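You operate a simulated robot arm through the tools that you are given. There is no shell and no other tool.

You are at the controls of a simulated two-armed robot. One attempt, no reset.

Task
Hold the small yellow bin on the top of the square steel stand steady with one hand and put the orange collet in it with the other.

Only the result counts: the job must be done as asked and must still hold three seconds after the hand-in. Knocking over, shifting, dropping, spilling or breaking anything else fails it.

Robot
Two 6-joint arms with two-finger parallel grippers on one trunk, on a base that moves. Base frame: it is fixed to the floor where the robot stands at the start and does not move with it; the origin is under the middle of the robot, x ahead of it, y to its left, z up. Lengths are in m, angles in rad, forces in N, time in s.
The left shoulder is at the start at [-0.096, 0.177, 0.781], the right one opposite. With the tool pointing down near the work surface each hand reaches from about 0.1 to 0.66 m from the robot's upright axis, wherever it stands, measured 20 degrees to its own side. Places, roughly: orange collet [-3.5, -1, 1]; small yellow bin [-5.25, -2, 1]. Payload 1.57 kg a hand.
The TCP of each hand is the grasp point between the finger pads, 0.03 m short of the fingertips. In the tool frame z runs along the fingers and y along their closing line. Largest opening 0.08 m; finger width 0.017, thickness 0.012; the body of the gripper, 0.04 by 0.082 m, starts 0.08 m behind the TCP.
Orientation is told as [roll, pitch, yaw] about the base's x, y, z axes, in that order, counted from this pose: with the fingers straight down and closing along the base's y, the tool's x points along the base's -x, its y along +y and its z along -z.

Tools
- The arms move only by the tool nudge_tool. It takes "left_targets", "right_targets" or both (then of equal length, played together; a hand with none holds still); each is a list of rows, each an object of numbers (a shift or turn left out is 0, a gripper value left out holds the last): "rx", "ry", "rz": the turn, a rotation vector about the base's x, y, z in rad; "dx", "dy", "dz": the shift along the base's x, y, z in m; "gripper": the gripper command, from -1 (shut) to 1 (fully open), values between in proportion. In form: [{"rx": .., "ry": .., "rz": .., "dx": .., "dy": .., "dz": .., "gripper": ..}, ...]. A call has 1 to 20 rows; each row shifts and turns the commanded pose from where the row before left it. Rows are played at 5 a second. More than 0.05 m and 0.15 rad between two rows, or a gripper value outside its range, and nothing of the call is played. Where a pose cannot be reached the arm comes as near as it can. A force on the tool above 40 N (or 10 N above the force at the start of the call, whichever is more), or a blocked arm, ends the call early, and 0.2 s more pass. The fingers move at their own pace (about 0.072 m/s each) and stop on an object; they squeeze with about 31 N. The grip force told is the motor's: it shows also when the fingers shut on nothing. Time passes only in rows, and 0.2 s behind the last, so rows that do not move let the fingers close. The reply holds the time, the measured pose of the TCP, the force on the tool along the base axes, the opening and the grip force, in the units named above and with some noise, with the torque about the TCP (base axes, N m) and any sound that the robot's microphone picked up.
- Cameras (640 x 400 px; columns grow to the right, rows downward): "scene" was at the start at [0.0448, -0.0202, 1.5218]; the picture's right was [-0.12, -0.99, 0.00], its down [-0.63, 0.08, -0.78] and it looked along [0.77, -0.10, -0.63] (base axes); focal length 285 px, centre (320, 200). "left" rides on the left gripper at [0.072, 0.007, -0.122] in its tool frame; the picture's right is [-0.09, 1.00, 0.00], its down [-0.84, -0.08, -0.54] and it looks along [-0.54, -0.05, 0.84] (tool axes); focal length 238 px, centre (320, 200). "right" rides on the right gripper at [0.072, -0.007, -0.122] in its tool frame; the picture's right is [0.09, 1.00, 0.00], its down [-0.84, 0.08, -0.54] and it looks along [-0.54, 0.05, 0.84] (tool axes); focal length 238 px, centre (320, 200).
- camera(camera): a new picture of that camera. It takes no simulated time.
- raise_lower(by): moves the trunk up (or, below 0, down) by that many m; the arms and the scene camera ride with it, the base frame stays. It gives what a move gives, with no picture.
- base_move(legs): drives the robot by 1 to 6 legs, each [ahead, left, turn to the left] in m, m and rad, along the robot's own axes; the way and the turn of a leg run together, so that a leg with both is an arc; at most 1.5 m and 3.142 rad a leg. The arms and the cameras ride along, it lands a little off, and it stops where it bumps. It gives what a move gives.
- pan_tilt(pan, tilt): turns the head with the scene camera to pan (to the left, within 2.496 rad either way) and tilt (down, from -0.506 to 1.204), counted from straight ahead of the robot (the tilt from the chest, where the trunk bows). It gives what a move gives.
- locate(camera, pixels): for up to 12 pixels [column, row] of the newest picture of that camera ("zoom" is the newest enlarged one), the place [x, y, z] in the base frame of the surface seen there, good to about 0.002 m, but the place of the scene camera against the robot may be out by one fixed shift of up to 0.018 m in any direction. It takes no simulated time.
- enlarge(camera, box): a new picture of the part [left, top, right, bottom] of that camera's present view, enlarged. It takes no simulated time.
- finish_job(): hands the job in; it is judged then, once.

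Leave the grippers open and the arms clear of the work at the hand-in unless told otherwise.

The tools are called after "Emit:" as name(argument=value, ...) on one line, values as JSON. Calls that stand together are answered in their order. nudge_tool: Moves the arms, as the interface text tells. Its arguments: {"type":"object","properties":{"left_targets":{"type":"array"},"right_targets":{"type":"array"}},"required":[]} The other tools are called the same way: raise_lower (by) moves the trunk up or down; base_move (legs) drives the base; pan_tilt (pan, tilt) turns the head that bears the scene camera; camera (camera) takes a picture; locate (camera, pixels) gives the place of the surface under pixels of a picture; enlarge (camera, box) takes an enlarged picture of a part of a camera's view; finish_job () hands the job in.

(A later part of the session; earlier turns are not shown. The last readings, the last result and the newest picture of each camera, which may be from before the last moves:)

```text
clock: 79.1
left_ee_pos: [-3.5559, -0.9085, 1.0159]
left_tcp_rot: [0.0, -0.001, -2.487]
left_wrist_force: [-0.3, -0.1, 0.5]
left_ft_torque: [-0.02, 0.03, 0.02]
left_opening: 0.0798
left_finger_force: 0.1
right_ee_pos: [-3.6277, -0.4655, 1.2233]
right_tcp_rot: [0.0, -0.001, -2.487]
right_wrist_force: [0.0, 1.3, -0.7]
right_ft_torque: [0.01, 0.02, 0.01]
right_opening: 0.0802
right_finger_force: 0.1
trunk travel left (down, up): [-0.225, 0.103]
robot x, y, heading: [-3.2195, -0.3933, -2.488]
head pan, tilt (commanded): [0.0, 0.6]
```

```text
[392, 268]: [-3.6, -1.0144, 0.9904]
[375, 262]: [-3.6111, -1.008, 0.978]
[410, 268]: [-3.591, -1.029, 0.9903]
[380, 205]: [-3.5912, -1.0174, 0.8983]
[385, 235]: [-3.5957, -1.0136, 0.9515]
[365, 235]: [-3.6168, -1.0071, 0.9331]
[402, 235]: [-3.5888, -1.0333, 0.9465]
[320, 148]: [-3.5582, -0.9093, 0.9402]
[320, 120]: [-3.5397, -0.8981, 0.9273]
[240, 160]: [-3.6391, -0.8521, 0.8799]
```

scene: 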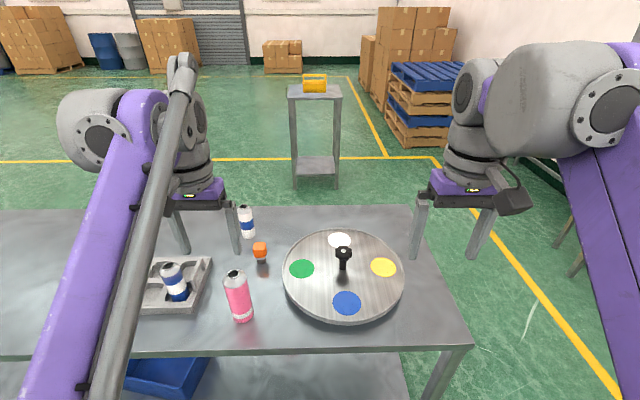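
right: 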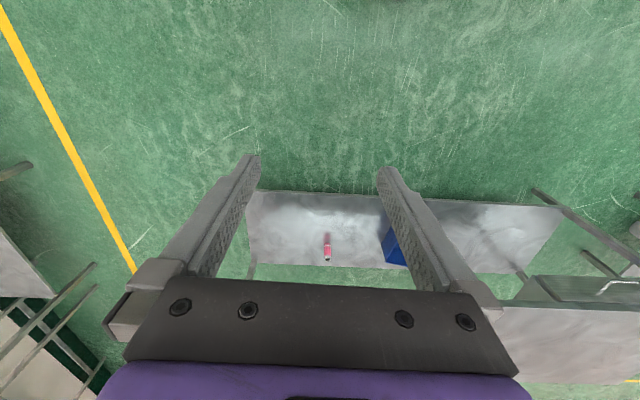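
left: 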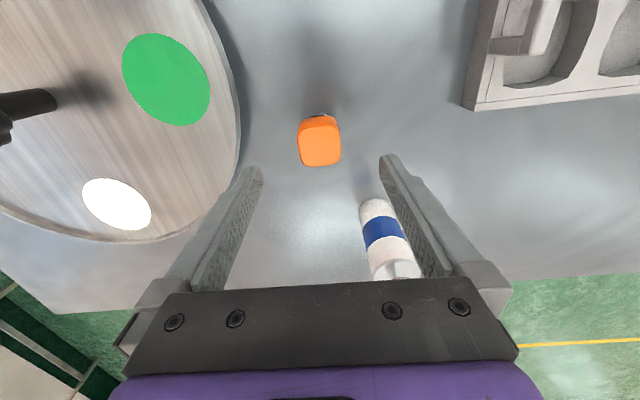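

The can is 0.095 m beyond the TCP, outside the gripper's body; clear. I descend 0.093 m so the pads bracket the collet head (TCP z≈0.923, tips ~0.015 above the bench).

Emit:
nudge_tool(left_targets=[{"dz": -0.025}, {"dz": -0.025}, {"dz": -0.025}, {"dz": -0.018}, {}])

Emit:
camera(camera="left")

Emit:
camera(camera="scene")

```text
clock: 80.3
left_ee_pos: [-3.5534, -0.9064, 0.9211]
left_tcp_rot: [-0.002, 0.0, -2.487]
left_wrist_force: [-0.4, 0.0, -0.5]
left_ft_torque: [0.01, -0.01, 0.04]
left_opening: 0.0803
left_finger_force: 0.1
right_ee_pos: [-3.6277, -0.4672, 1.2244]
right_tcp_rot: [-0.001, 0.002, -2.487]
right_wrist_force: [0.7, 0.1, 0.0]
right_ft_torque: [0.0, -0.02, -0.01]
right_opening: 0.0799
right_finger_force: 0.2
trunk travel left (down, up): [-0.225, 0.103]
robot x, y, heading: [-3.2213, -0.39, -2.486]
head pan, tilt (commanded): [0.0, 0.6]
```

```text
taken
```

left: 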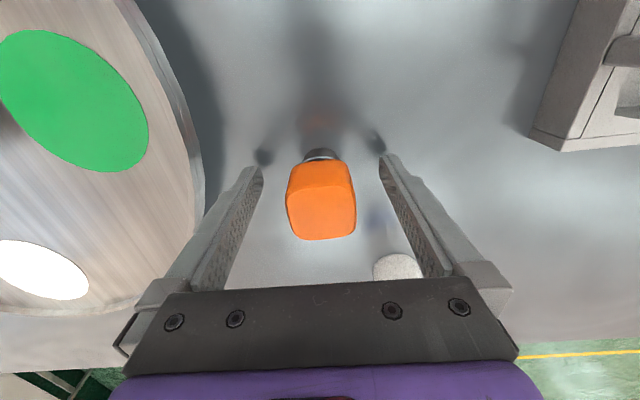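

```text
taken
```

scene: 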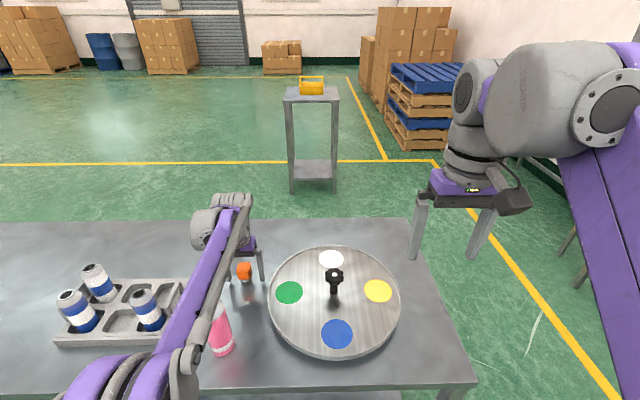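

The collet is centred between the fingers (gaps 24 and 25 px). The cans stand untouched. I close the left gripper.

Emit:
nudge_tool(left_targets=[{"gripper": -1}, {"gripper": -1}, {"gripper": -1}, {"gripper": -1}, {"gripper": -1}])

Emit:
camera(camera="left")

Emit:
enlarge(camera="scene", box=[150, 180, 310, 380])

```text
clock: 81.5
left_ee_pos: [-3.5545, -0.9051, 0.9211]
left_tcp_rot: [0.0, 0.001, -2.486]
left_wrist_force: [0.7, -0.4, -0.2]
left_ft_torque: [0.01, -0.01, 0.0]
left_opening: 0.039
left_finger_force: 31.1
right_ee_pos: [-3.6277, -0.4663, 1.2252]
right_tcp_rot: [-0.001, 0.001, -2.488]
right_wrist_force: [0.4, -0.7, -0.2]
right_ft_torque: [0.0, 0.0, -0.02]
right_opening: 0.0798
right_finger_force: 0.1
trunk travel left (down, up): [-0.225, 0.103]
robot x, y, heading: [-3.2206, -0.3925, -2.489]
head pan, tilt (commanded): [0.0, 0.6]
```

```text
taken
```

left: 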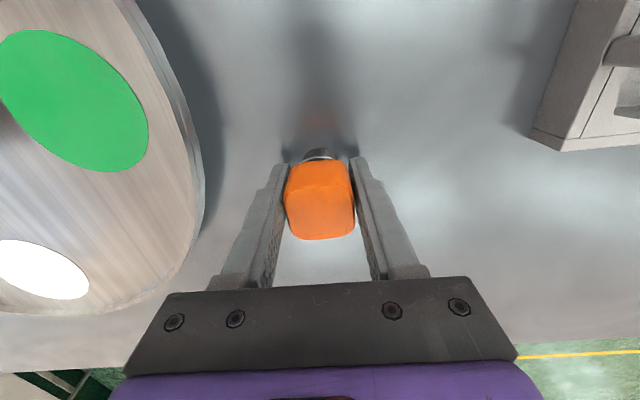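

```text
2.00 times, centred on (230, 280) of scene
```

zoom: 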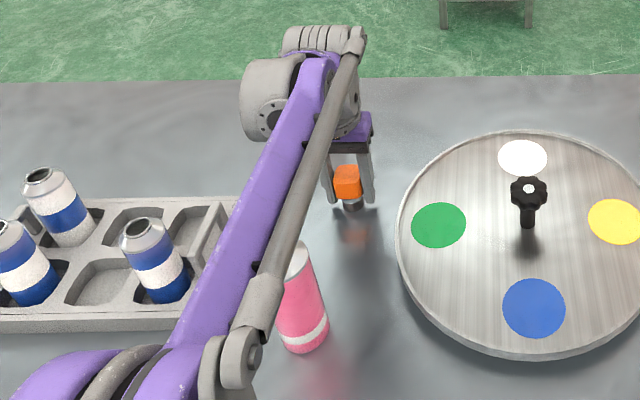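

The collet is gripped (opening 0.039, 31 N). I lift it straight up 0.095 m with the arm.

Emit:
nudge_tool(left_targets=[{"dz": 0.02}, {"dz": 0.025}, {"dz": 0.025}, {"dz": 0.025}, {}])

Emit:
camera(camera="left")

```text
clock: 82.7
left_ee_pos: [-3.5551, -0.9063, 1.0182]
left_tcp_rot: [0.0, -0.002, -2.487]
left_wrist_force: [-0.1, 0.0, -1.9]
left_ft_torque: [0.0, 0.01, 0.01]
left_opening: 0.039
left_finger_force: 30.7
right_ee_pos: [-3.6287, -0.4675, 1.2245]
right_tcp_rot: [0.0, -0.001, -2.488]
right_wrist_force: [-0.6, -0.6, 0.1]
right_ft_torque: [-0.01, -0.01, -0.04]
right_opening: 0.0803
right_finger_force: 0.0
trunk travel left (down, up): [-0.225, 0.103]
robot x, y, heading: [-3.2193, -0.3911, -2.482]
head pan, tilt (commanded): [0.0, 0.6]
```

```text
taken
```

left: 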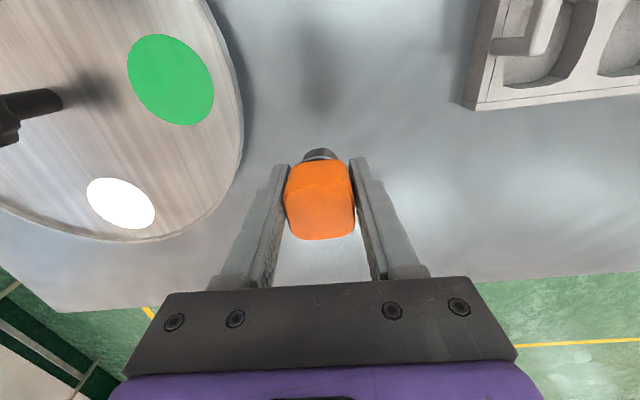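

The collet hangs firmly. I raise the trunk 0.1 m so that it clears the cans.

Emit:
raise_lower(by=0.1)

```text
clock: 84.1
left_ee_pos: [-3.5528, -0.9042, 1.1153]
left_tcp_rot: [0.001, 0.0, -2.486]
left_wrist_force: [0.1, 0.2, -2.0]
left_ft_torque: [-0.03, 0.0, 0.0]
left_opening: 0.0389
left_finger_force: 31.0
right_ee_pos: [-3.6276, -0.4653, 1.3242]
right_tcp_rot: [-0.001, 0.0, -2.487]
right_wrist_force: [0.6, -0.4, -0.5]
right_ft_torque: [0.02, -0.02, 0.04]
right_opening: 0.0797
right_finger_force: 0.0
trunk travel left (down, up): [-0.325, 0.003]
robot x, y, heading: [-3.2194, -0.3932, -2.489]
head pan, tilt (commanded): [0.0, 0.6]
```

Now I pull the left hand up and back toward me, above the pink can's height (collet bottom then about 1.15 versus can top 1.03).

Emit:
nudge_tool(left_targets=[{"dx": 0.004, "dy": 0.003, "dz": 0.02}, {"dx": 0.016, "dy": 0.012, "dz": 0.025}, {"dx": 0.016, "dy": 0.012, "dz": 0.025}, {"dx": 0.02, "dy": 0.015, "dz": 0.025}, {"dx": 0.024, "dy": 0.018, "dz": 0.025}, {"dx": 0.03, "dy": 0.022}, {}])

Emit:
camera(camera="scene")

```text
clock: 85.7
left_ee_pos: [-3.4424, -0.8228, 1.2367]
left_tcp_rot: [-0.001, -0.001, -2.488]
left_wrist_force: [-0.7, -0.7, -1.4]
left_ft_torque: [0.02, -0.01, -0.01]
left_opening: 0.0389
left_finger_force: 30.8
right_ee_pos: [-3.6281, -0.4667, 1.3241]
right_tcp_rot: [0.001, -0.001, -2.488]
right_wrist_force: [0.5, 0.1, -0.7]
right_ft_torque: [0.0, -0.02, -0.02]
right_opening: 0.0798
right_finger_force: 0.0
trunk travel left (down, up): [-0.325, 0.003]
robot x, y, heading: [-3.222, -0.3927, -2.489]
head pan, tilt (commanded): [0.0, 0.6]
```

```text
taken
```

scene: 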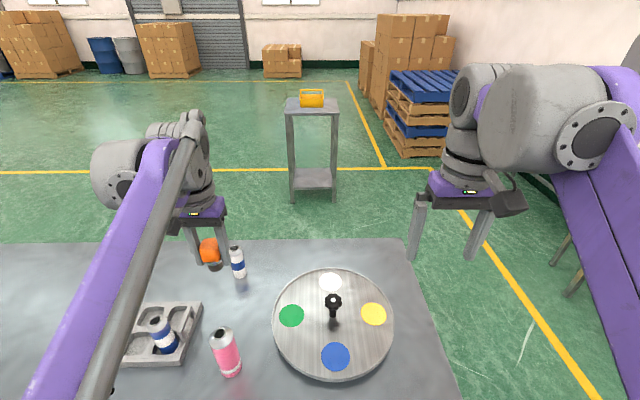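

The collet is held at z 1.237, everything on the bench still stands. I measure the stand and bin from here.

Emit:
enlarge(camera="scene", box=[272, 78, 352, 128])

Emit:
locate(camera="zoom", pixels=[[110, 265], [540, 265], [520, 170], [140, 170], [320, 250], [225, 225], [395, 225], [310, 225], [310, 185], [310, 100], [225, 130], [385, 130]])

Emit:
locate(camera="scene", pixels=[[293, 200], [333, 200], [403, 240], [383, 165], [440, 170], [460, 398], [330, 230]])

```text
8.00 times, centred on (312, 103) of scene
```

zoom: 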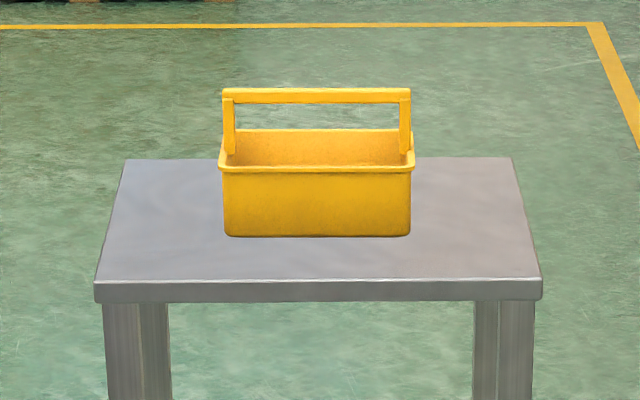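

```text
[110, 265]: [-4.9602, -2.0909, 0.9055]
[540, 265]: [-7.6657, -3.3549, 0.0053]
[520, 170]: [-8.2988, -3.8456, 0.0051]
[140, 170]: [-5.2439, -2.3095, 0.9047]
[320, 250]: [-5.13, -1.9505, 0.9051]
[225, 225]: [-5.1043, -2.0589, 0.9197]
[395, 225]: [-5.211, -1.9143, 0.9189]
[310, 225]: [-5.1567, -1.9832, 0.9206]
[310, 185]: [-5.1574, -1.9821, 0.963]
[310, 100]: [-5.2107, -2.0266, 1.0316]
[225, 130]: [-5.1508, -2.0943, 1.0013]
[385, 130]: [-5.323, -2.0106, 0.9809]
```

```text
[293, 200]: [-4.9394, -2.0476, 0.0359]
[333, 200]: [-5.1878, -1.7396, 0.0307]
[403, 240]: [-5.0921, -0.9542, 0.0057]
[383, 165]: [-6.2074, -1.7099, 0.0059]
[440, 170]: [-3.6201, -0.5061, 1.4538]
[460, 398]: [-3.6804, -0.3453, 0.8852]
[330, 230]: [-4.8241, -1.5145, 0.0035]
```

The stand top is about 0.42 m square around room position behind the bench, bin in its middle with a handle bar across at z≈1.03. I back off 0.55 m from the bench and strafe 1.0 m right into the aisle.

Emit:
base_move(legs=[[-0.55, 0, 0], [0, -1.0, 0]])

Emit:
camera(camera="scene")

```text
clock: 97.6
left_ee_pos: [-3.5955, 0.3137, 1.237]
left_tcp_rot: [-0.001, 0.0, -2.482]
left_wrist_force: [0.1, -0.4, -1.4]
left_ft_torque: [-0.01, 0.0, 0.0]
left_opening: 0.0394
left_finger_force: 31.3
right_ee_pos: [-3.7844, 0.6694, 1.3245]
right_tcp_rot: [-0.001, -0.001, -2.482]
right_wrist_force: [0.0, 1.0, 0.2]
right_ft_torque: [0.0, 0.01, -0.01]
right_opening: 0.0798
right_finger_force: 0.1
trunk travel left (down, up): [-0.325, 0.003]
robot x, y, heading: [-3.3762, 0.748, -2.485]
head pan, tilt (commanded): [0.0, 0.6]
```

```text
taken
```

scene: 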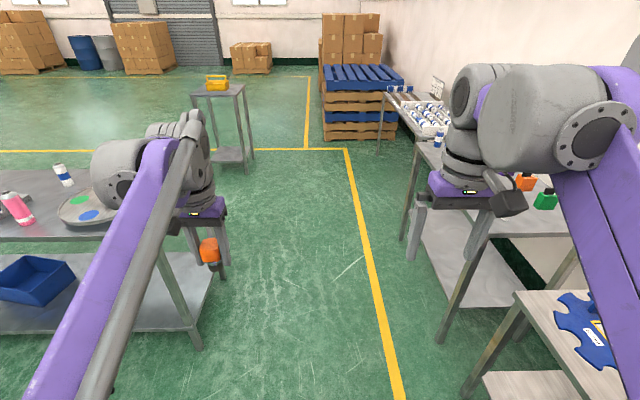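

The aisle ahead lies between the collet bench (left) and wall benches (right). I measure both sides.

Emit:
locate(camera="scene", pixels=[[416, 150], [405, 238], [470, 390], [515, 293], [197, 340], [385, 98], [378, 150], [213, 290], [245, 95], [247, 165], [322, 130], [320, 250]])

```text
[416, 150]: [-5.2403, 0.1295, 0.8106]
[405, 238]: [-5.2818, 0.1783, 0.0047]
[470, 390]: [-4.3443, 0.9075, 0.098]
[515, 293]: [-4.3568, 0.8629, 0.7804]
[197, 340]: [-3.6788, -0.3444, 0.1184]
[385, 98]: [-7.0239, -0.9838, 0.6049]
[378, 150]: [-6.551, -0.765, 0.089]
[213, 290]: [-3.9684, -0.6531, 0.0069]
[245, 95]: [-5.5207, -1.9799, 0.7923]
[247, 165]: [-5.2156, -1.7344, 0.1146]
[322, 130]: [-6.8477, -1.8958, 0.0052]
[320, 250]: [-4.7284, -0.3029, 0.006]
```

Clearance is 0.64 m on the right and 0.69 m on the left. I drive straight ahead 2.1 m past the bench.

Emit:
base_move(legs=[[1.5, 0, 0], [0.62, 0, 0]])

Emit:
pan_tilt(pan=0.9, tilt=0.6)

Emit:
camera(camera="scene")

```text
clock: 108.3
left_ee_pos: [-5.3817, -0.9443, 1.237]
left_tcp_rot: [0.0, -0.002, -2.542]
left_wrist_force: [0.2, -0.2, -1.9]
left_ft_torque: [-0.02, 0.04, -0.02]
left_opening: 0.0391
left_finger_force: 31.0
right_ee_pos: [-5.548, -0.5778, 1.3243]
right_tcp_rot: [0.0, 0.0, -2.538]
right_wrist_force: [-0.1, 0.1, 0.3]
right_ft_torque: [-0.01, 0.0, -0.03]
right_opening: 0.0802
right_finger_force: 0.1
trunk travel left (down, up): [-0.325, 0.003]
robot x, y, heading: [-5.1375, -0.5213, -2.536]
head pan, tilt (commanded): [0.0, 0.6]
```

```text
clock: 109.5
left_ee_pos: [-5.3817, -0.9443, 1.2369]
left_tcp_rot: [-0.002, 0.001, -2.54]
left_wrist_force: [-1.0, -0.9, -2.2]
left_ft_torque: [0.05, -0.01, -0.01]
left_opening: 0.0389
left_finger_force: 31.1
right_ee_pos: [-5.5494, -0.5784, 1.3237]
right_tcp_rot: [0.001, 0.0, -2.539]
right_wrist_force: [0.5, 0.1, -0.3]
right_ft_torque: [0.01, 0.03, -0.02]
right_opening: 0.0798
right_finger_force: 0.1
trunk travel left (down, up): [-0.325, 0.003]
robot x, y, heading: [-5.136, -0.5246, -2.542]
head pan, tilt (commanded): [0.901, 0.6]
```

```text
taken
```

scene: 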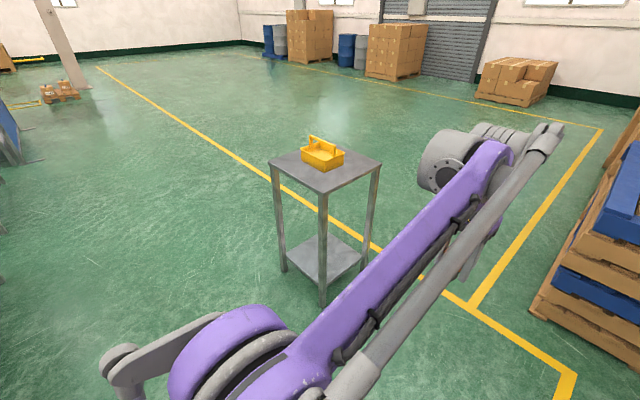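

The stand stands alone in open floor. I correct my heading by +0.05 and strafe 1.14 m left so the stand comes in front of me.

Emit:
base_move(legs=[[0, 0, 0.05], [0, 1.14, 0]])

Emit:
pan_tilt(pan=0.0, tilt=0.75)

Emit:
camera(camera="scene")

```text
clock: 120.3
left_ee_pos: [-4.6769, -1.8697, 1.2367]
left_tcp_rot: [0.0, 0.001, -2.504]
left_wrist_force: [-0.4, -0.1, -0.7]
left_ft_torque: [0.02, -0.03, -0.02]
left_opening: 0.039
left_finger_force: 31.4
right_ee_pos: [-4.8569, -1.5091, 1.3248]
right_tcp_rot: [-0.001, 0.001, -2.504]
right_wrist_force: [-0.4, 0.8, -0.1]
right_ft_torque: [-0.03, 0.03, -0.02]
right_opening: 0.0801
right_finger_force: 0.0
trunk travel left (down, up): [-0.325, 0.003]
robot x, y, heading: [-4.4498, -1.4463, -2.505]
head pan, tilt (commanded): [0.901, 0.6]
```

```text
clock: 121.5
left_ee_pos: [-4.6769, -1.8699, 1.2375]
left_tcp_rot: [-0.001, -0.001, -2.505]
left_wrist_force: [1.0, 0.2, -2.2]
left_ft_torque: [-0.01, 0.02, 0.04]
left_opening: 0.039
left_finger_force: 30.9
right_ee_pos: [-4.857, -1.5099, 1.3236]
right_tcp_rot: [0.0, 0.0, -2.505]
right_wrist_force: [-0.4, 0.2, 1.6]
right_ft_torque: [0.03, 0.0, 0.0]
right_opening: 0.0802
right_finger_force: 0.1
trunk travel left (down, up): [-0.325, 0.003]
robot x, y, heading: [-4.4472, -1.4409, -2.498]
head pan, tilt (commanded): [0.0, 0.75]
```

```text
taken
```

scene: 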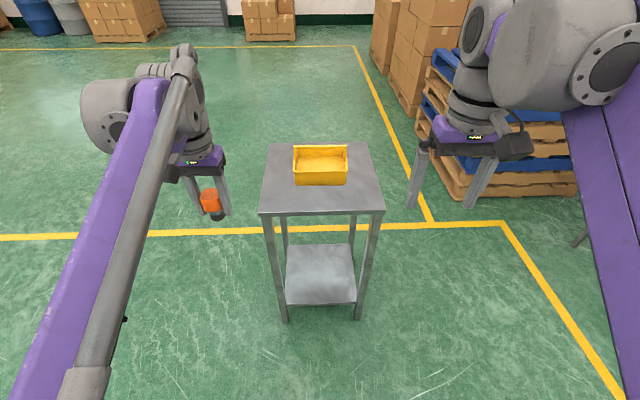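

The stand and bin are straight in front now (320,165). I enlarge the bin and measure it.

Emit:
enlarge(camera="scene", box=[250, 130, 390, 218])

```text
4.55 times, centred on (320, 174) of scene
```

zoom: 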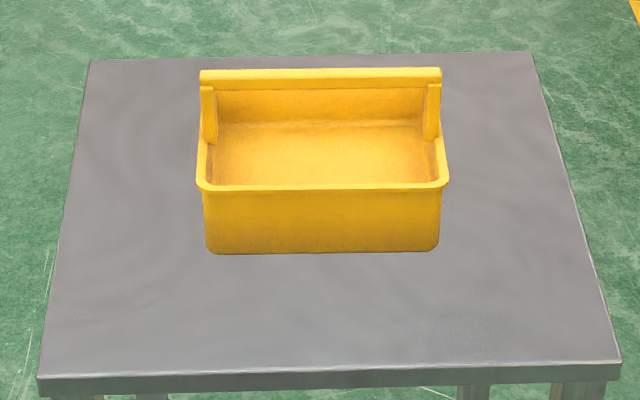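

Emit:
locate(camera="zoom", pixels=[[204, 77], [436, 77], [320, 77], [320, 187], [202, 185], [444, 185], [210, 247], [434, 247], [320, 160], [320, 125], [40, 375], [615, 365]])

Emit:
locate(camera="zoom", pixels=[[95, 62], [530, 55], [320, 100], [209, 110], [432, 110], [205, 140], [437, 140], [300, 86]])

```text
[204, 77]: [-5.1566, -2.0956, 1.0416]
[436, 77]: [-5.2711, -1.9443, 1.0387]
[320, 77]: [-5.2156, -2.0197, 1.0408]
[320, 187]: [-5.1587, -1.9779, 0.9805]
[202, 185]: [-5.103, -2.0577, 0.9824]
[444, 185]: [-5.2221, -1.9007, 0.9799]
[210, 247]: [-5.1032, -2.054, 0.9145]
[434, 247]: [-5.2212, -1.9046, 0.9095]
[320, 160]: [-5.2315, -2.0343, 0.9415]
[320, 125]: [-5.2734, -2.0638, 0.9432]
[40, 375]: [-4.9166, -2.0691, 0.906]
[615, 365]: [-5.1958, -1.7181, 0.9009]
```

```text
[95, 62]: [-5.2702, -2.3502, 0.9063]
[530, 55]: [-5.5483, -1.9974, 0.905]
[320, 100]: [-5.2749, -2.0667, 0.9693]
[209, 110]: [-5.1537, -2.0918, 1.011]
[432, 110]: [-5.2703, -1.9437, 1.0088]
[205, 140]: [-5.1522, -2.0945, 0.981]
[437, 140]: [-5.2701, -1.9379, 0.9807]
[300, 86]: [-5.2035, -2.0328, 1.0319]
```

The handle bar runs from (-5.157,-2.096) to (-5.271,-1.944) at z≈1.04, rim 0.98, inner floor ≈0.94 (scene camera). I plan: right hand grips the bar from above, turned 90° so it closes across the bar; left hand lowers the collet into the near half. First I turn the right wrist by +1.583 about z, here in free space.

Emit:
nudge_tool(right_targets=[{"rz": 0.1439}, {"rz": 0.1439}, {"rz": 0.1439}, {"rz": 0.1439}, {"rz": 0.1439}, {"rz": 0.1439}, {"rz": 0.1439}, {"rz": 0.1439}, {"rz": 0.1439}, {"rz": 0.1439}, {"rz": 0.1439}, {}])

Emit:
camera(camera="scene")

```text
clock: 124.1
left_ee_pos: [-4.677, -1.8704, 1.2378]
left_tcp_rot: [0.001, -0.001, -2.505]
left_wrist_force: [0.5, 0.1, -1.5]
left_ft_torque: [-0.05, 0.0, 0.0]
left_opening: 0.0389
left_finger_force: 31.0
right_ee_pos: [-4.8566, -1.511, 1.3248]
right_tcp_rot: [0.0, -0.001, -0.92]
right_wrist_force: [-0.3, -0.3, 0.5]
right_ft_torque: [-0.03, -0.03, -0.01]
right_opening: 0.0801
right_finger_force: 0.0
trunk travel left (down, up): [-0.325, 0.003]
robot x, y, heading: [-4.4497, -1.4452, -2.508]
head pan, tilt (commanded): [0.0, 0.75]
```

```text
taken
```

scene: 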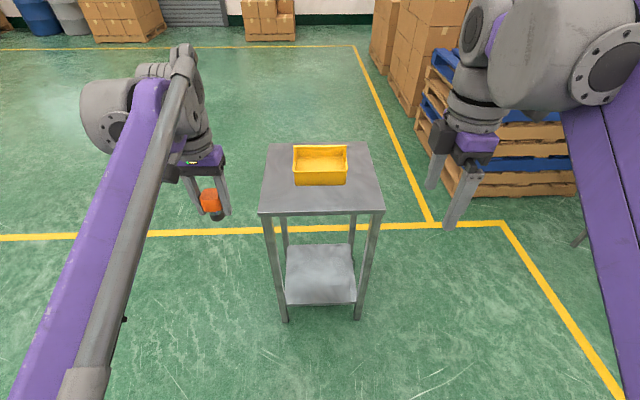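

The right gripper is turned (yaw -0.92). Now I drive ahead 0.48 m; hands are well above the bin (lowest point 1.19 versus handle 1.04).

Emit:
base_move(legs=[[0.47, 0, 0]])

Emit:
pan_tilt(pan=0.0, tilt=1.0)

Emit:
camera(camera="scene")

Emit:
camera(camera="right")

Emit:
camera(camera="left")

```text
clock: 126.9
left_ee_pos: [-5.0511, -2.1455, 1.2366]
left_tcp_rot: [-0.001, 0.0, -2.506]
left_wrist_force: [-1.2, -0.2, -1.4]
left_ft_torque: [0.03, -0.04, -0.01]
left_opening: 0.0388
left_finger_force: 31.2
right_ee_pos: [-5.2297, -1.7852, 1.3243]
right_tcp_rot: [-0.001, 0.001, -0.925]
right_wrist_force: [0.0, -0.3, -0.2]
right_ft_torque: [-0.02, 0.0, 0.01]
right_opening: 0.0799
right_finger_force: 0.0
trunk travel left (down, up): [-0.325, 0.003]
robot x, y, heading: [-4.8226, -1.7201, -2.509]
head pan, tilt (commanded): [0.0, 0.75]
```

```text
clock: 127.7
left_ee_pos: [-5.0517, -2.1458, 1.2377]
left_tcp_rot: [-0.001, -0.001, -2.506]
left_wrist_force: [-0.2, -0.3, -1.4]
left_ft_torque: [0.01, 0.02, 0.02]
left_opening: 0.0388
left_finger_force: 30.7
right_ee_pos: [-5.2308, -1.7859, 1.3243]
right_tcp_rot: [0.0, -0.001, -0.924]
right_wrist_force: [0.0, 0.5, -0.6]
right_ft_torque: [0.0, -0.02, 0.01]
right_opening: 0.08
right_finger_force: 0.1
trunk travel left (down, up): [-0.325, 0.003]
robot x, y, heading: [-4.8178, -1.72, -2.511]
head pan, tilt (commanded): [0.0, 1.0]
```

```text
taken
```

scene: 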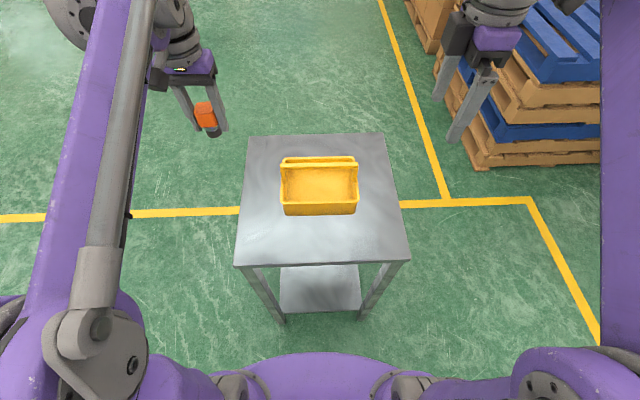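

```text
taken
```

right: 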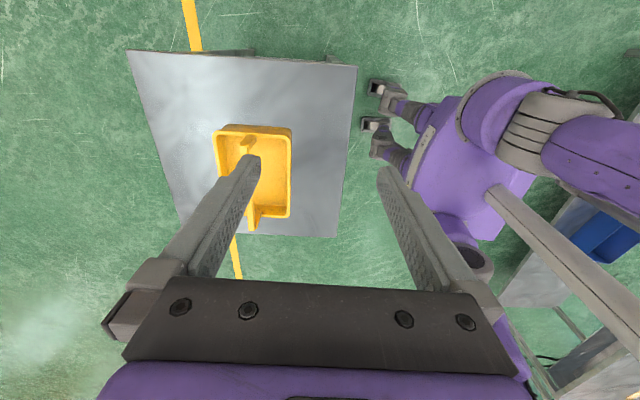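

```text
taken
```

left: 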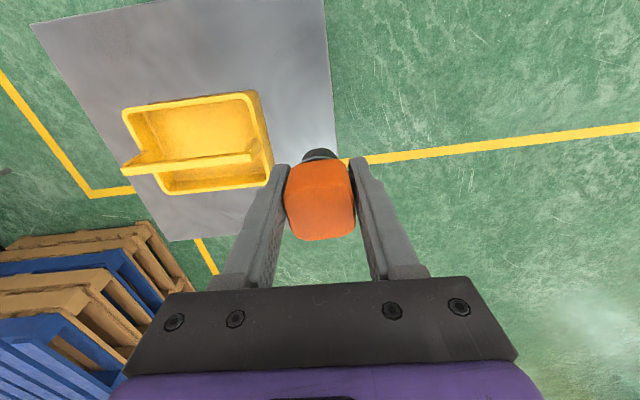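

Both wrist cameras see the bin. I enlarge the left and right views to measure the handle accurately.

Emit:
enlarge(camera="left", box=[100, 70, 300, 210])

Emit:
locate(camera="left", pixels=[[128, 170], [190, 163], [250, 155], [155, 167], [220, 160], [188, 100], [135, 108], [245, 95], [200, 130], [210, 190], [265, 160], [130, 120]])

Emit:
enlarge(camera="right", box=[190, 100, 330, 250])

```text
2.86 times, centred on (200, 140) of left
```

zoom: 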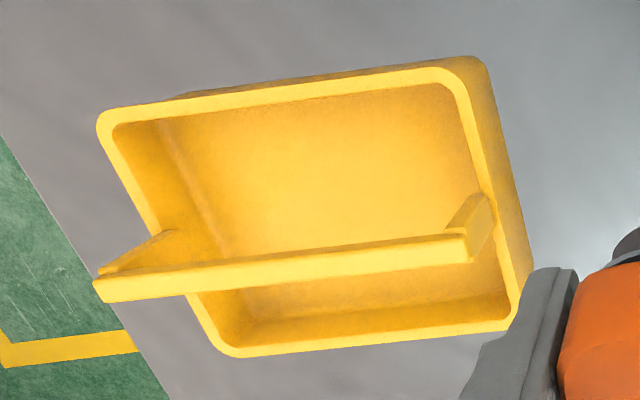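

```text
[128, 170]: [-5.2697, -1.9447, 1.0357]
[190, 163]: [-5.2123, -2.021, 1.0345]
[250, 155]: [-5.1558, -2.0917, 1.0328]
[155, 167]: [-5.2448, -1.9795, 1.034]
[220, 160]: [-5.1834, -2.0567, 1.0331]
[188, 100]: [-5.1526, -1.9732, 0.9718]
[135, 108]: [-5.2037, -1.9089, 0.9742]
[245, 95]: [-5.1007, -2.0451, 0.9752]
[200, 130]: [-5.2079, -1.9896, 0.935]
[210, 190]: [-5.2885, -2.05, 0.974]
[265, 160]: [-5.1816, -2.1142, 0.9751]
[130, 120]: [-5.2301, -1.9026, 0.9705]
```

```text
2.67 times, centred on (260, 175) of right
```

zoom: 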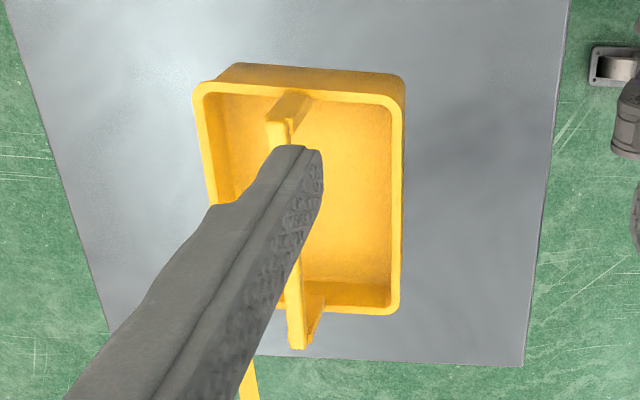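

Handle top is z 1.034, mid (-5.2125,-2.0195), running along angle -0.91; rim 0.975, inner floor 0.935. I bring the right hand down to z≈1.154 and then over the bar's right part at (-5.249,-1.972), still above it.

Emit:
nudge_tool(right_targets=[{"dz": -0.0425}, {"dz": -0.0425}, {"dz": -0.0425}, {"dz": -0.0425}, {"dx": -0.0037, "dy": -0.0372, "rz": 0.0024}, {"dx": -0.0037, "dy": -0.0372, "rz": 0.0024}, {"dx": -0.0037, "dy": -0.0372, "rz": 0.0024}, {"dx": -0.0037, "dy": -0.0372, "rz": 0.0024}, {"dx": -0.0037, "dy": -0.0372, "rz": 0.0024}, {}])

Emit:
camera(camera="right")

Emit:
camera(camera="scene")

```text
clock: 129.8
left_ee_pos: [-5.0518, -2.1447, 1.2366]
left_tcp_rot: [0.001, 0.0, -2.506]
left_wrist_force: [-0.4, 0.1, -2.0]
left_ft_torque: [-0.02, 0.01, 0.0]
left_opening: 0.0389
left_finger_force: 30.3
right_ee_pos: [-5.2483, -1.975, 1.1551]
right_tcp_rot: [0.001, 0.0, -0.912]
right_wrist_force: [0.2, -0.1, 0.5]
right_ft_torque: [0.02, 0.0, 0.0]
right_opening: 0.0803
right_finger_force: 0.1
trunk travel left (down, up): [-0.325, 0.003]
robot x, y, heading: [-4.82, -1.7197, -2.507]
head pan, tilt (commanded): [0.0, 1.0]
```

```text
taken
```

right: 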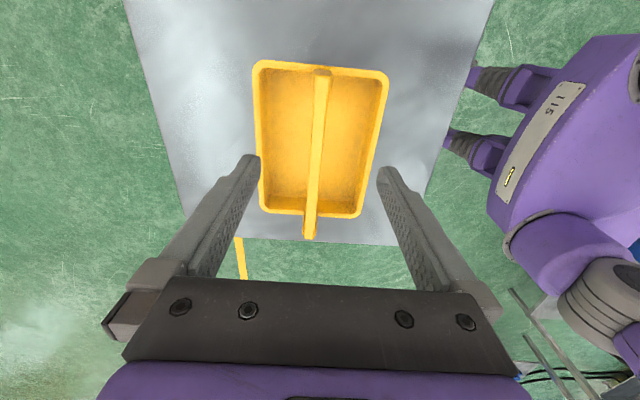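

```text
taken
```

scene: 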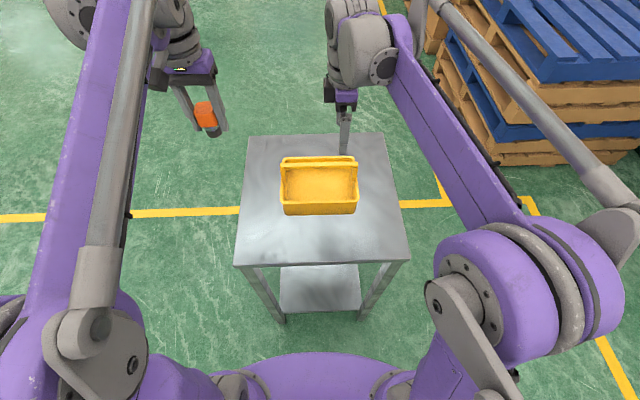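

The bar now lies between the right fingers in the right camera, running (322,72)-(310,235). I locate bar points precisely.

Emit:
enlarge(camera="right", box=[240, 50, 400, 250])

Emit:
locate(camera="right", pixels=[[322, 74], [320, 100], [317, 140], [314, 180], [311, 215], [310, 232], [309, 180], [319, 180], [306, 215], [316, 215]])

```text
2.00 times, centred on (320, 150) of right
```

zoom: 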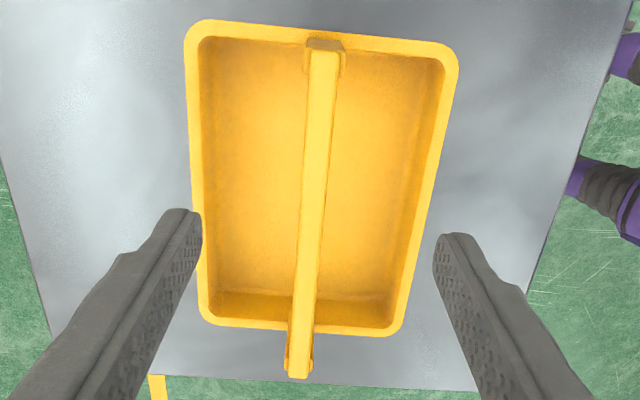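

```text
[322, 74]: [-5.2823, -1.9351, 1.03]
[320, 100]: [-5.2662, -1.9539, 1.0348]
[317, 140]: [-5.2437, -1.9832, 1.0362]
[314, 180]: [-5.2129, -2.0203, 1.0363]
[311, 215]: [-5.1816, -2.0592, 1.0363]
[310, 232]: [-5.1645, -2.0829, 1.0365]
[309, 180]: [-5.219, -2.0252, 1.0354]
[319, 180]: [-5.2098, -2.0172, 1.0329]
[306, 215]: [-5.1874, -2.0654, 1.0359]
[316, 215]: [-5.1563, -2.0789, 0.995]
```

The TCP is within 1 mm of the bar's centre line and 0.057 m right of its middle. I lower the right hand 0.129 m so the pads straddle the bar.

Emit:
nudge_tool(right_targets=[{"dz": -0.035}, {"dz": -0.035}, {"dz": -0.03}, {"dz": -0.019}, {"dz": -0.01}, {}])

Emit:
camera(camera="right")

Emit:
camera(camera="left")

```text
clock: 131.2
left_ee_pos: [-5.0526, -2.1453, 1.2366]
left_tcp_rot: [0.0, 0.0, -2.505]
left_wrist_force: [-0.6, -0.5, -1.1]
left_ft_torque: [0.02, 0.03, 0.03]
left_opening: 0.0388
left_finger_force: 31.3
right_ee_pos: [-5.2477, -1.9735, 1.0252]
right_tcp_rot: [0.001, 0.0, -0.912]
right_wrist_force: [0.8, -0.5, 0.1]
right_ft_torque: [0.03, 0.0, 0.0]
right_opening: 0.0803
right_finger_force: 0.1
trunk travel left (down, up): [-0.325, 0.003]
robot x, y, heading: [-4.8234, -1.7183, -2.508]
head pan, tilt (commanded): [0.0, 1.0]
```

```text
taken
```

right: 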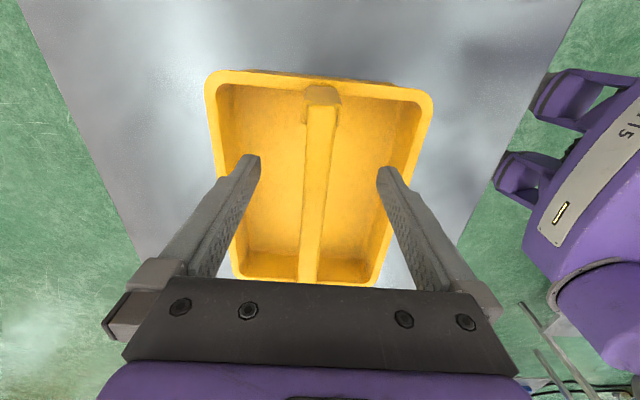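

```text
taken
```

left: 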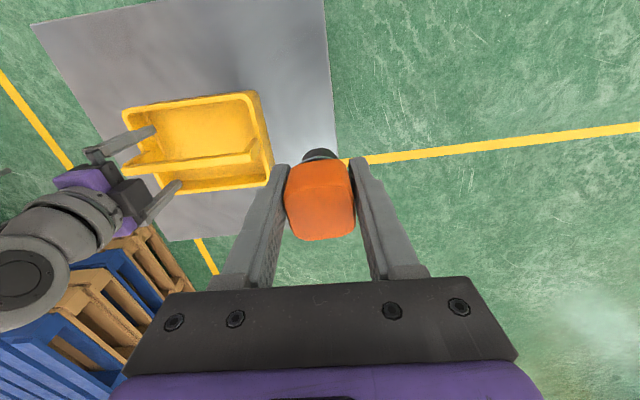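

The fingers straddle the bar; it seems about 2-3 mm off centre in the picture. I measure the bar's edges here to centre it before closing.

Emit:
enlarge(camera="right", box=[240, 120, 400, 220])

Emit:
locate(camera="zoom", pixels=[[262, 280], [350, 280], [305, 280], [280, 280], [330, 280], [268, 200], [350, 200], [310, 200], [305, 360], [258, 360], [345, 360]])

```text
4.00 times, centred on (320, 170) of right
```

zoom: 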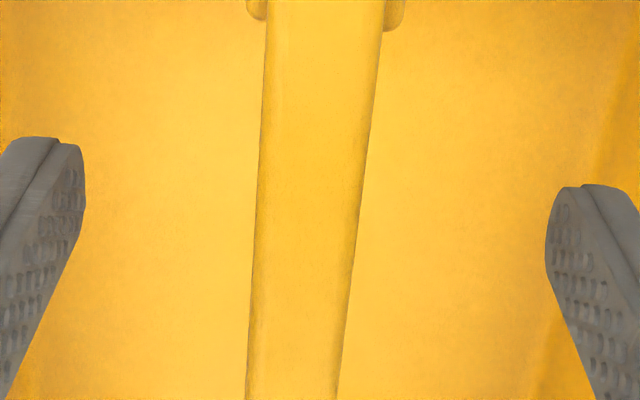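

```text
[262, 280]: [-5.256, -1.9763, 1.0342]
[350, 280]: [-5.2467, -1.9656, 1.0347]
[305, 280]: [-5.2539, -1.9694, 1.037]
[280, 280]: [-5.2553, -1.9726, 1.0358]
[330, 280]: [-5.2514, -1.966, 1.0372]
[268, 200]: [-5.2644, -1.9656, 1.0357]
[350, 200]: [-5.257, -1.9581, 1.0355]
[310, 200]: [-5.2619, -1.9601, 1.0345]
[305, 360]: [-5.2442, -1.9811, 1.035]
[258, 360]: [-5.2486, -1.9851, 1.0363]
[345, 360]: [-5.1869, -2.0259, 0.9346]
```

The bar centre is about 1.3 mm farther away than the TCP. I shift by (-0.001,-0.0008) and half-close the right gripper to about 0.026 m to check centring.

Emit:
nudge_tool(right_targets=[{"dx": -0.001, "dy": -0.0008, "gripper": 0.2}, {"gripper": -0.35}, {}, {}])

Emit:
enlarge(camera="right", box=[240, 120, 400, 220])

```text
clock: 132.2
left_ee_pos: [-5.0515, -2.1454, 1.2368]
left_tcp_rot: [0.001, -0.001, -2.505]
left_wrist_force: [0.8, -0.9, -2.4]
left_ft_torque: [0.0, -0.03, -0.01]
left_opening: 0.0388
left_finger_force: 31.4
right_ee_pos: [-5.2496, -1.9723, 1.027]
right_tcp_rot: [0.001, 0.0, -0.911]
right_wrist_force: [-0.2, -0.1, -0.2]
right_ft_torque: [0.05, 0.01, -0.01]
right_opening: 0.026
right_finger_force: 0.0
trunk travel left (down, up): [-0.325, 0.003]
robot x, y, heading: [-4.8231, -1.718, -2.508]
head pan, tilt (commanded): [0.0, 1.0]
```

```text
4.00 times, centred on (320, 170) of right
```

zoom: 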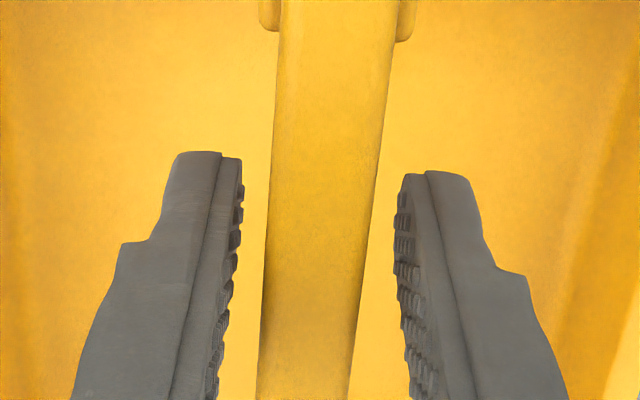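

The gaps are equal (33 px each side at row 280), so it's centred. I close the right gripper on the bar.

Emit:
nudge_tool(right_targets=[{"gripper": -0.6}, {"gripper": -1}, {"gripper": -1}, {"gripper": -1}])

Emit:
camera(camera="right")

Emit:
camera(camera="left")

Emit:
locate(camera="left", pixels=[[190, 163], [250, 155], [188, 100], [245, 95], [265, 160]])

```text
clock: 133.2
left_ee_pos: [-5.0509, -2.1462, 1.2366]
left_tcp_rot: [0.001, 0.0, -2.505]
left_wrist_force: [-0.1, -0.4, -1.7]
left_ft_torque: [-0.04, 0.02, 0.0]
left_opening: 0.039
left_finger_force: 30.9
right_ee_pos: [-5.2501, -1.9719, 1.0274]
right_tcp_rot: [0.0, -0.001, -0.913]
right_wrist_force: [0.9, -0.6, 0.0]
right_ft_torque: [-0.04, -0.01, -0.13]
right_opening: 0.0137
right_finger_force: 30.6
trunk travel left (down, up): [-0.325, 0.003]
robot x, y, heading: [-4.8242, -1.718, -2.506]
head pan, tilt (commanded): [0.0, 1.0]
```

```text
taken
```

right: 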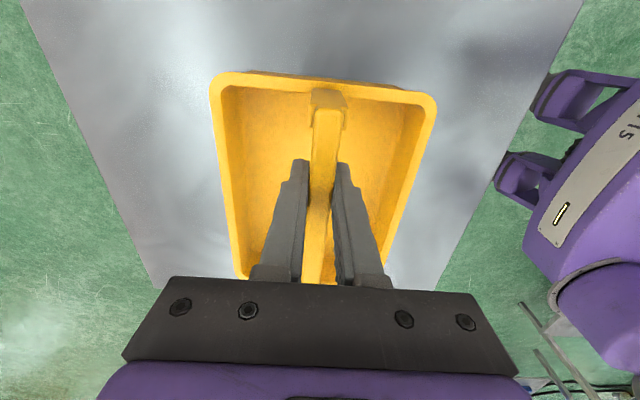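

```text
taken
```

left: 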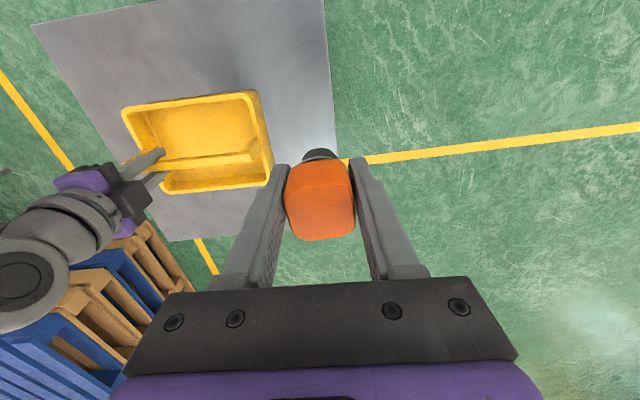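

```text
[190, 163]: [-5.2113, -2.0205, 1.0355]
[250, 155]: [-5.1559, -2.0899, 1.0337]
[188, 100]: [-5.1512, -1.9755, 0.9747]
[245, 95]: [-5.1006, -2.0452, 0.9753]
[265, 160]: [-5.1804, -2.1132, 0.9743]
```

The bin is gripped (opening 0.0137, 30.6 N) and has not moved. Before bringing the left hand in I check how much room the two wrists take.

Emit:
pan_tilt(pan=0.0, tilt=0.65)

Emit:
camera(camera="scene")

Emit:
enlarge(camera="scene", box=[120, 60, 440, 260])

```text
clock: 134.1
left_ee_pos: [-5.0515, -2.1469, 1.2364]
left_tcp_rot: [0.0, 0.0, -2.506]
left_wrist_force: [0.9, 0.4, -1.5]
left_ft_torque: [-0.03, 0.01, -0.02]
left_opening: 0.039
left_finger_force: 31.2
right_ee_pos: [-5.2502, -1.9726, 1.0274]
right_tcp_rot: [0.0, 0.0, -0.913]
right_wrist_force: [-0.1, 0.7, 0.4]
right_ft_torque: [-0.01, -0.01, -0.11]
right_opening: 0.0136
right_finger_force: 30.7
trunk travel left (down, up): [-0.325, 0.003]
robot x, y, heading: [-4.8215, -1.7204, -2.507]
head pan, tilt (commanded): [0.0, 0.649]
```

```text
taken
```

scene: 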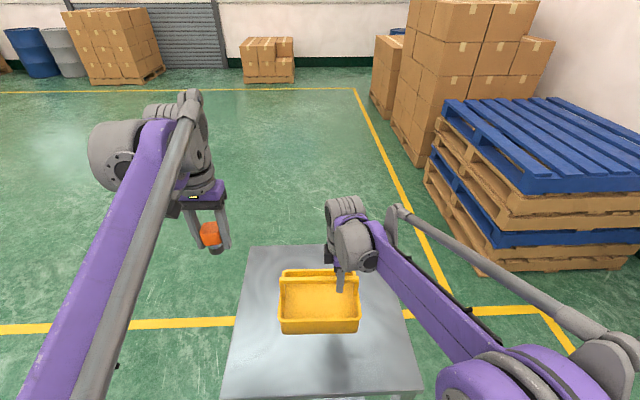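

```text
2.00 times, centred on (280, 160) of scene
```

zoom: 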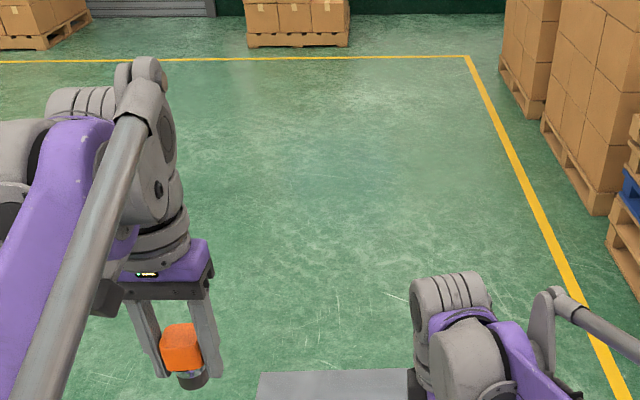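

Emit:
locate(camera="scene", pixels=[[329, 212], [328, 235], [327, 258], [342, 280], [335, 245], [205, 120], [208, 150], [213, 170], [224, 190], [207, 105], [210, 232], [330, 270]])

```text
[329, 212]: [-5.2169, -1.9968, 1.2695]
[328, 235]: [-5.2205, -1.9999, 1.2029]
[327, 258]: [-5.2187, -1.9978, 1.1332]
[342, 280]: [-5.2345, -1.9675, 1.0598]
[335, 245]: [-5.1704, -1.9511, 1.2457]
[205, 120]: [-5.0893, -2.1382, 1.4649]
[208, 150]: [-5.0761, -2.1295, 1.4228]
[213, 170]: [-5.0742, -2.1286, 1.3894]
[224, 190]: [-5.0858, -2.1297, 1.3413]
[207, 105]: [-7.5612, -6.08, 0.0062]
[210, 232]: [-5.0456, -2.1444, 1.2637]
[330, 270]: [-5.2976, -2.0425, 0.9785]
```

The right wrist reaches about 0.04 m left of its axis and the left one 0.04 m right of its own, so 0.10 m spacing is enough. I move the left hand with the collet above the left part of the near half, target (-5.1555,-2.0283), staying at z≈1.237.

Emit:
nudge_tool(left_targets=[{"dx": -0.0208, "dy": 0.0236, "rz": 0.005}, {"dx": -0.0208, "dy": 0.0236, "rz": 0.005}, {"dx": -0.0208, "dy": 0.0236, "rz": 0.005}, {"dx": -0.0208, "dy": 0.0236, "rz": 0.005}, {"dx": -0.0208, "dy": 0.0236, "rz": 0.005}, {}])

Emit:
camera(camera="left")

Emit:
camera(camera="scene")

Emit:
camera(camera="right")

```text
clock: 135.5
left_ee_pos: [-5.1537, -2.0268, 1.2358]
left_tcp_rot: [-0.001, 0.0, -2.481]
left_wrist_force: [-0.5, 0.5, -1.6]
left_ft_torque: [0.0, 0.0, -0.01]
left_opening: 0.039
left_finger_force: 31.1
right_ee_pos: [-5.2497, -1.9723, 1.0266]
right_tcp_rot: [-0.001, 0.001, -0.912]
right_wrist_force: [-0.5, -0.1, 0.3]
right_ft_torque: [-0.21, -0.15, -0.04]
right_opening: 0.0139
right_finger_force: 30.2
trunk travel left (down, up): [-0.325, 0.003]
robot x, y, heading: [-4.8257, -1.7207, -2.504]
head pan, tilt (commanded): [0.0, 0.649]
```

```text
taken
```

left: 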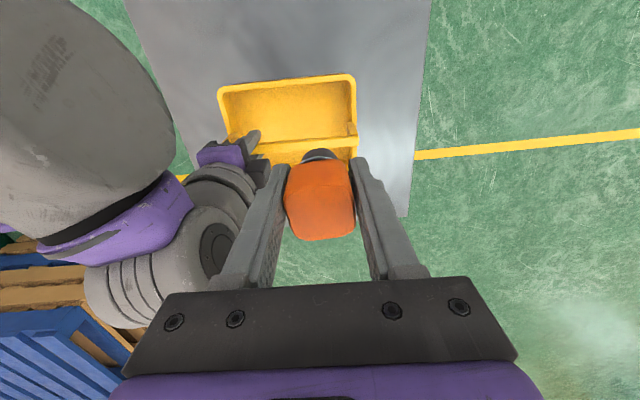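

```text
taken
```

scene: 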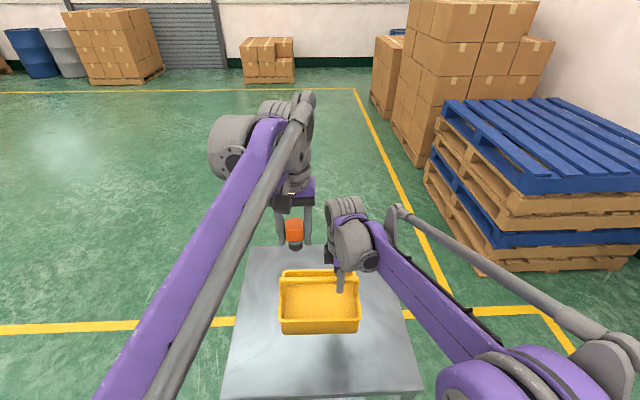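

```text
taken
```

right: 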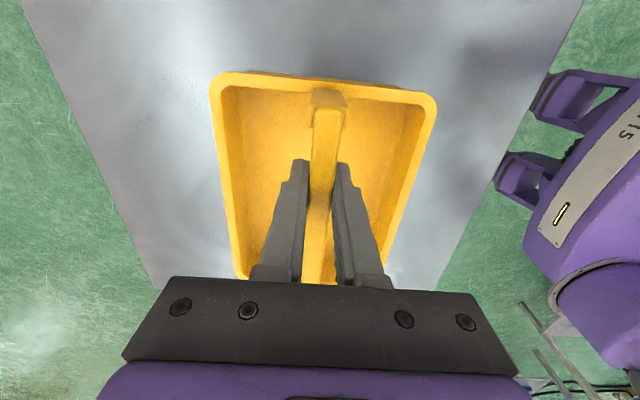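

The left hand is at (-5.154,-2.027), collet over the bin. The right wrist is close at the left of this view; I check the positions of its nearest parts before descending.

Emit:
locate(camera="left", pixels=[[235, 190], [250, 185], [258, 172], [180, 130], [190, 190], [220, 250], [130, 100], [245, 205], [232, 225], [160, 170], [250, 140], [228, 155]])

Emit:
enlarge(camera="left", box=[160, 80, 380, 260])

```text
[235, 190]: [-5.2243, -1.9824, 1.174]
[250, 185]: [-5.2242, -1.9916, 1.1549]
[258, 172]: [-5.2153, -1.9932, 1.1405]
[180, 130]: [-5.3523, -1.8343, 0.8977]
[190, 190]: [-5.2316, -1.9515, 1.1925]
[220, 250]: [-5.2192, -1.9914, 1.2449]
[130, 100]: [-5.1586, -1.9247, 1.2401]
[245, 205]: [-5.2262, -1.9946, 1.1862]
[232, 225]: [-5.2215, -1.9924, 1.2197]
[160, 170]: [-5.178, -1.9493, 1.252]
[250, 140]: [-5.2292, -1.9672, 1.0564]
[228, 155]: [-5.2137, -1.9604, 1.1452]
```

```text
2.22 times, centred on (270, 170) of left
```

zoom: 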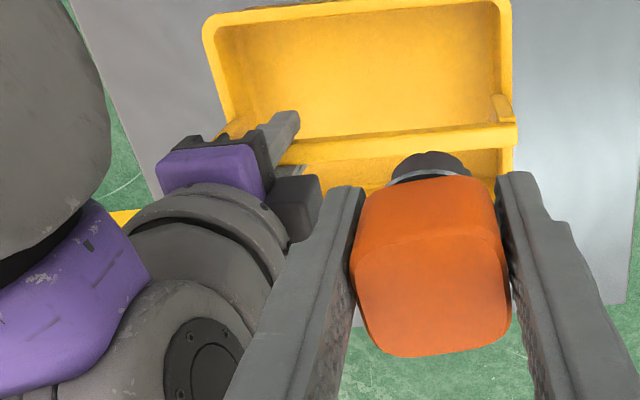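

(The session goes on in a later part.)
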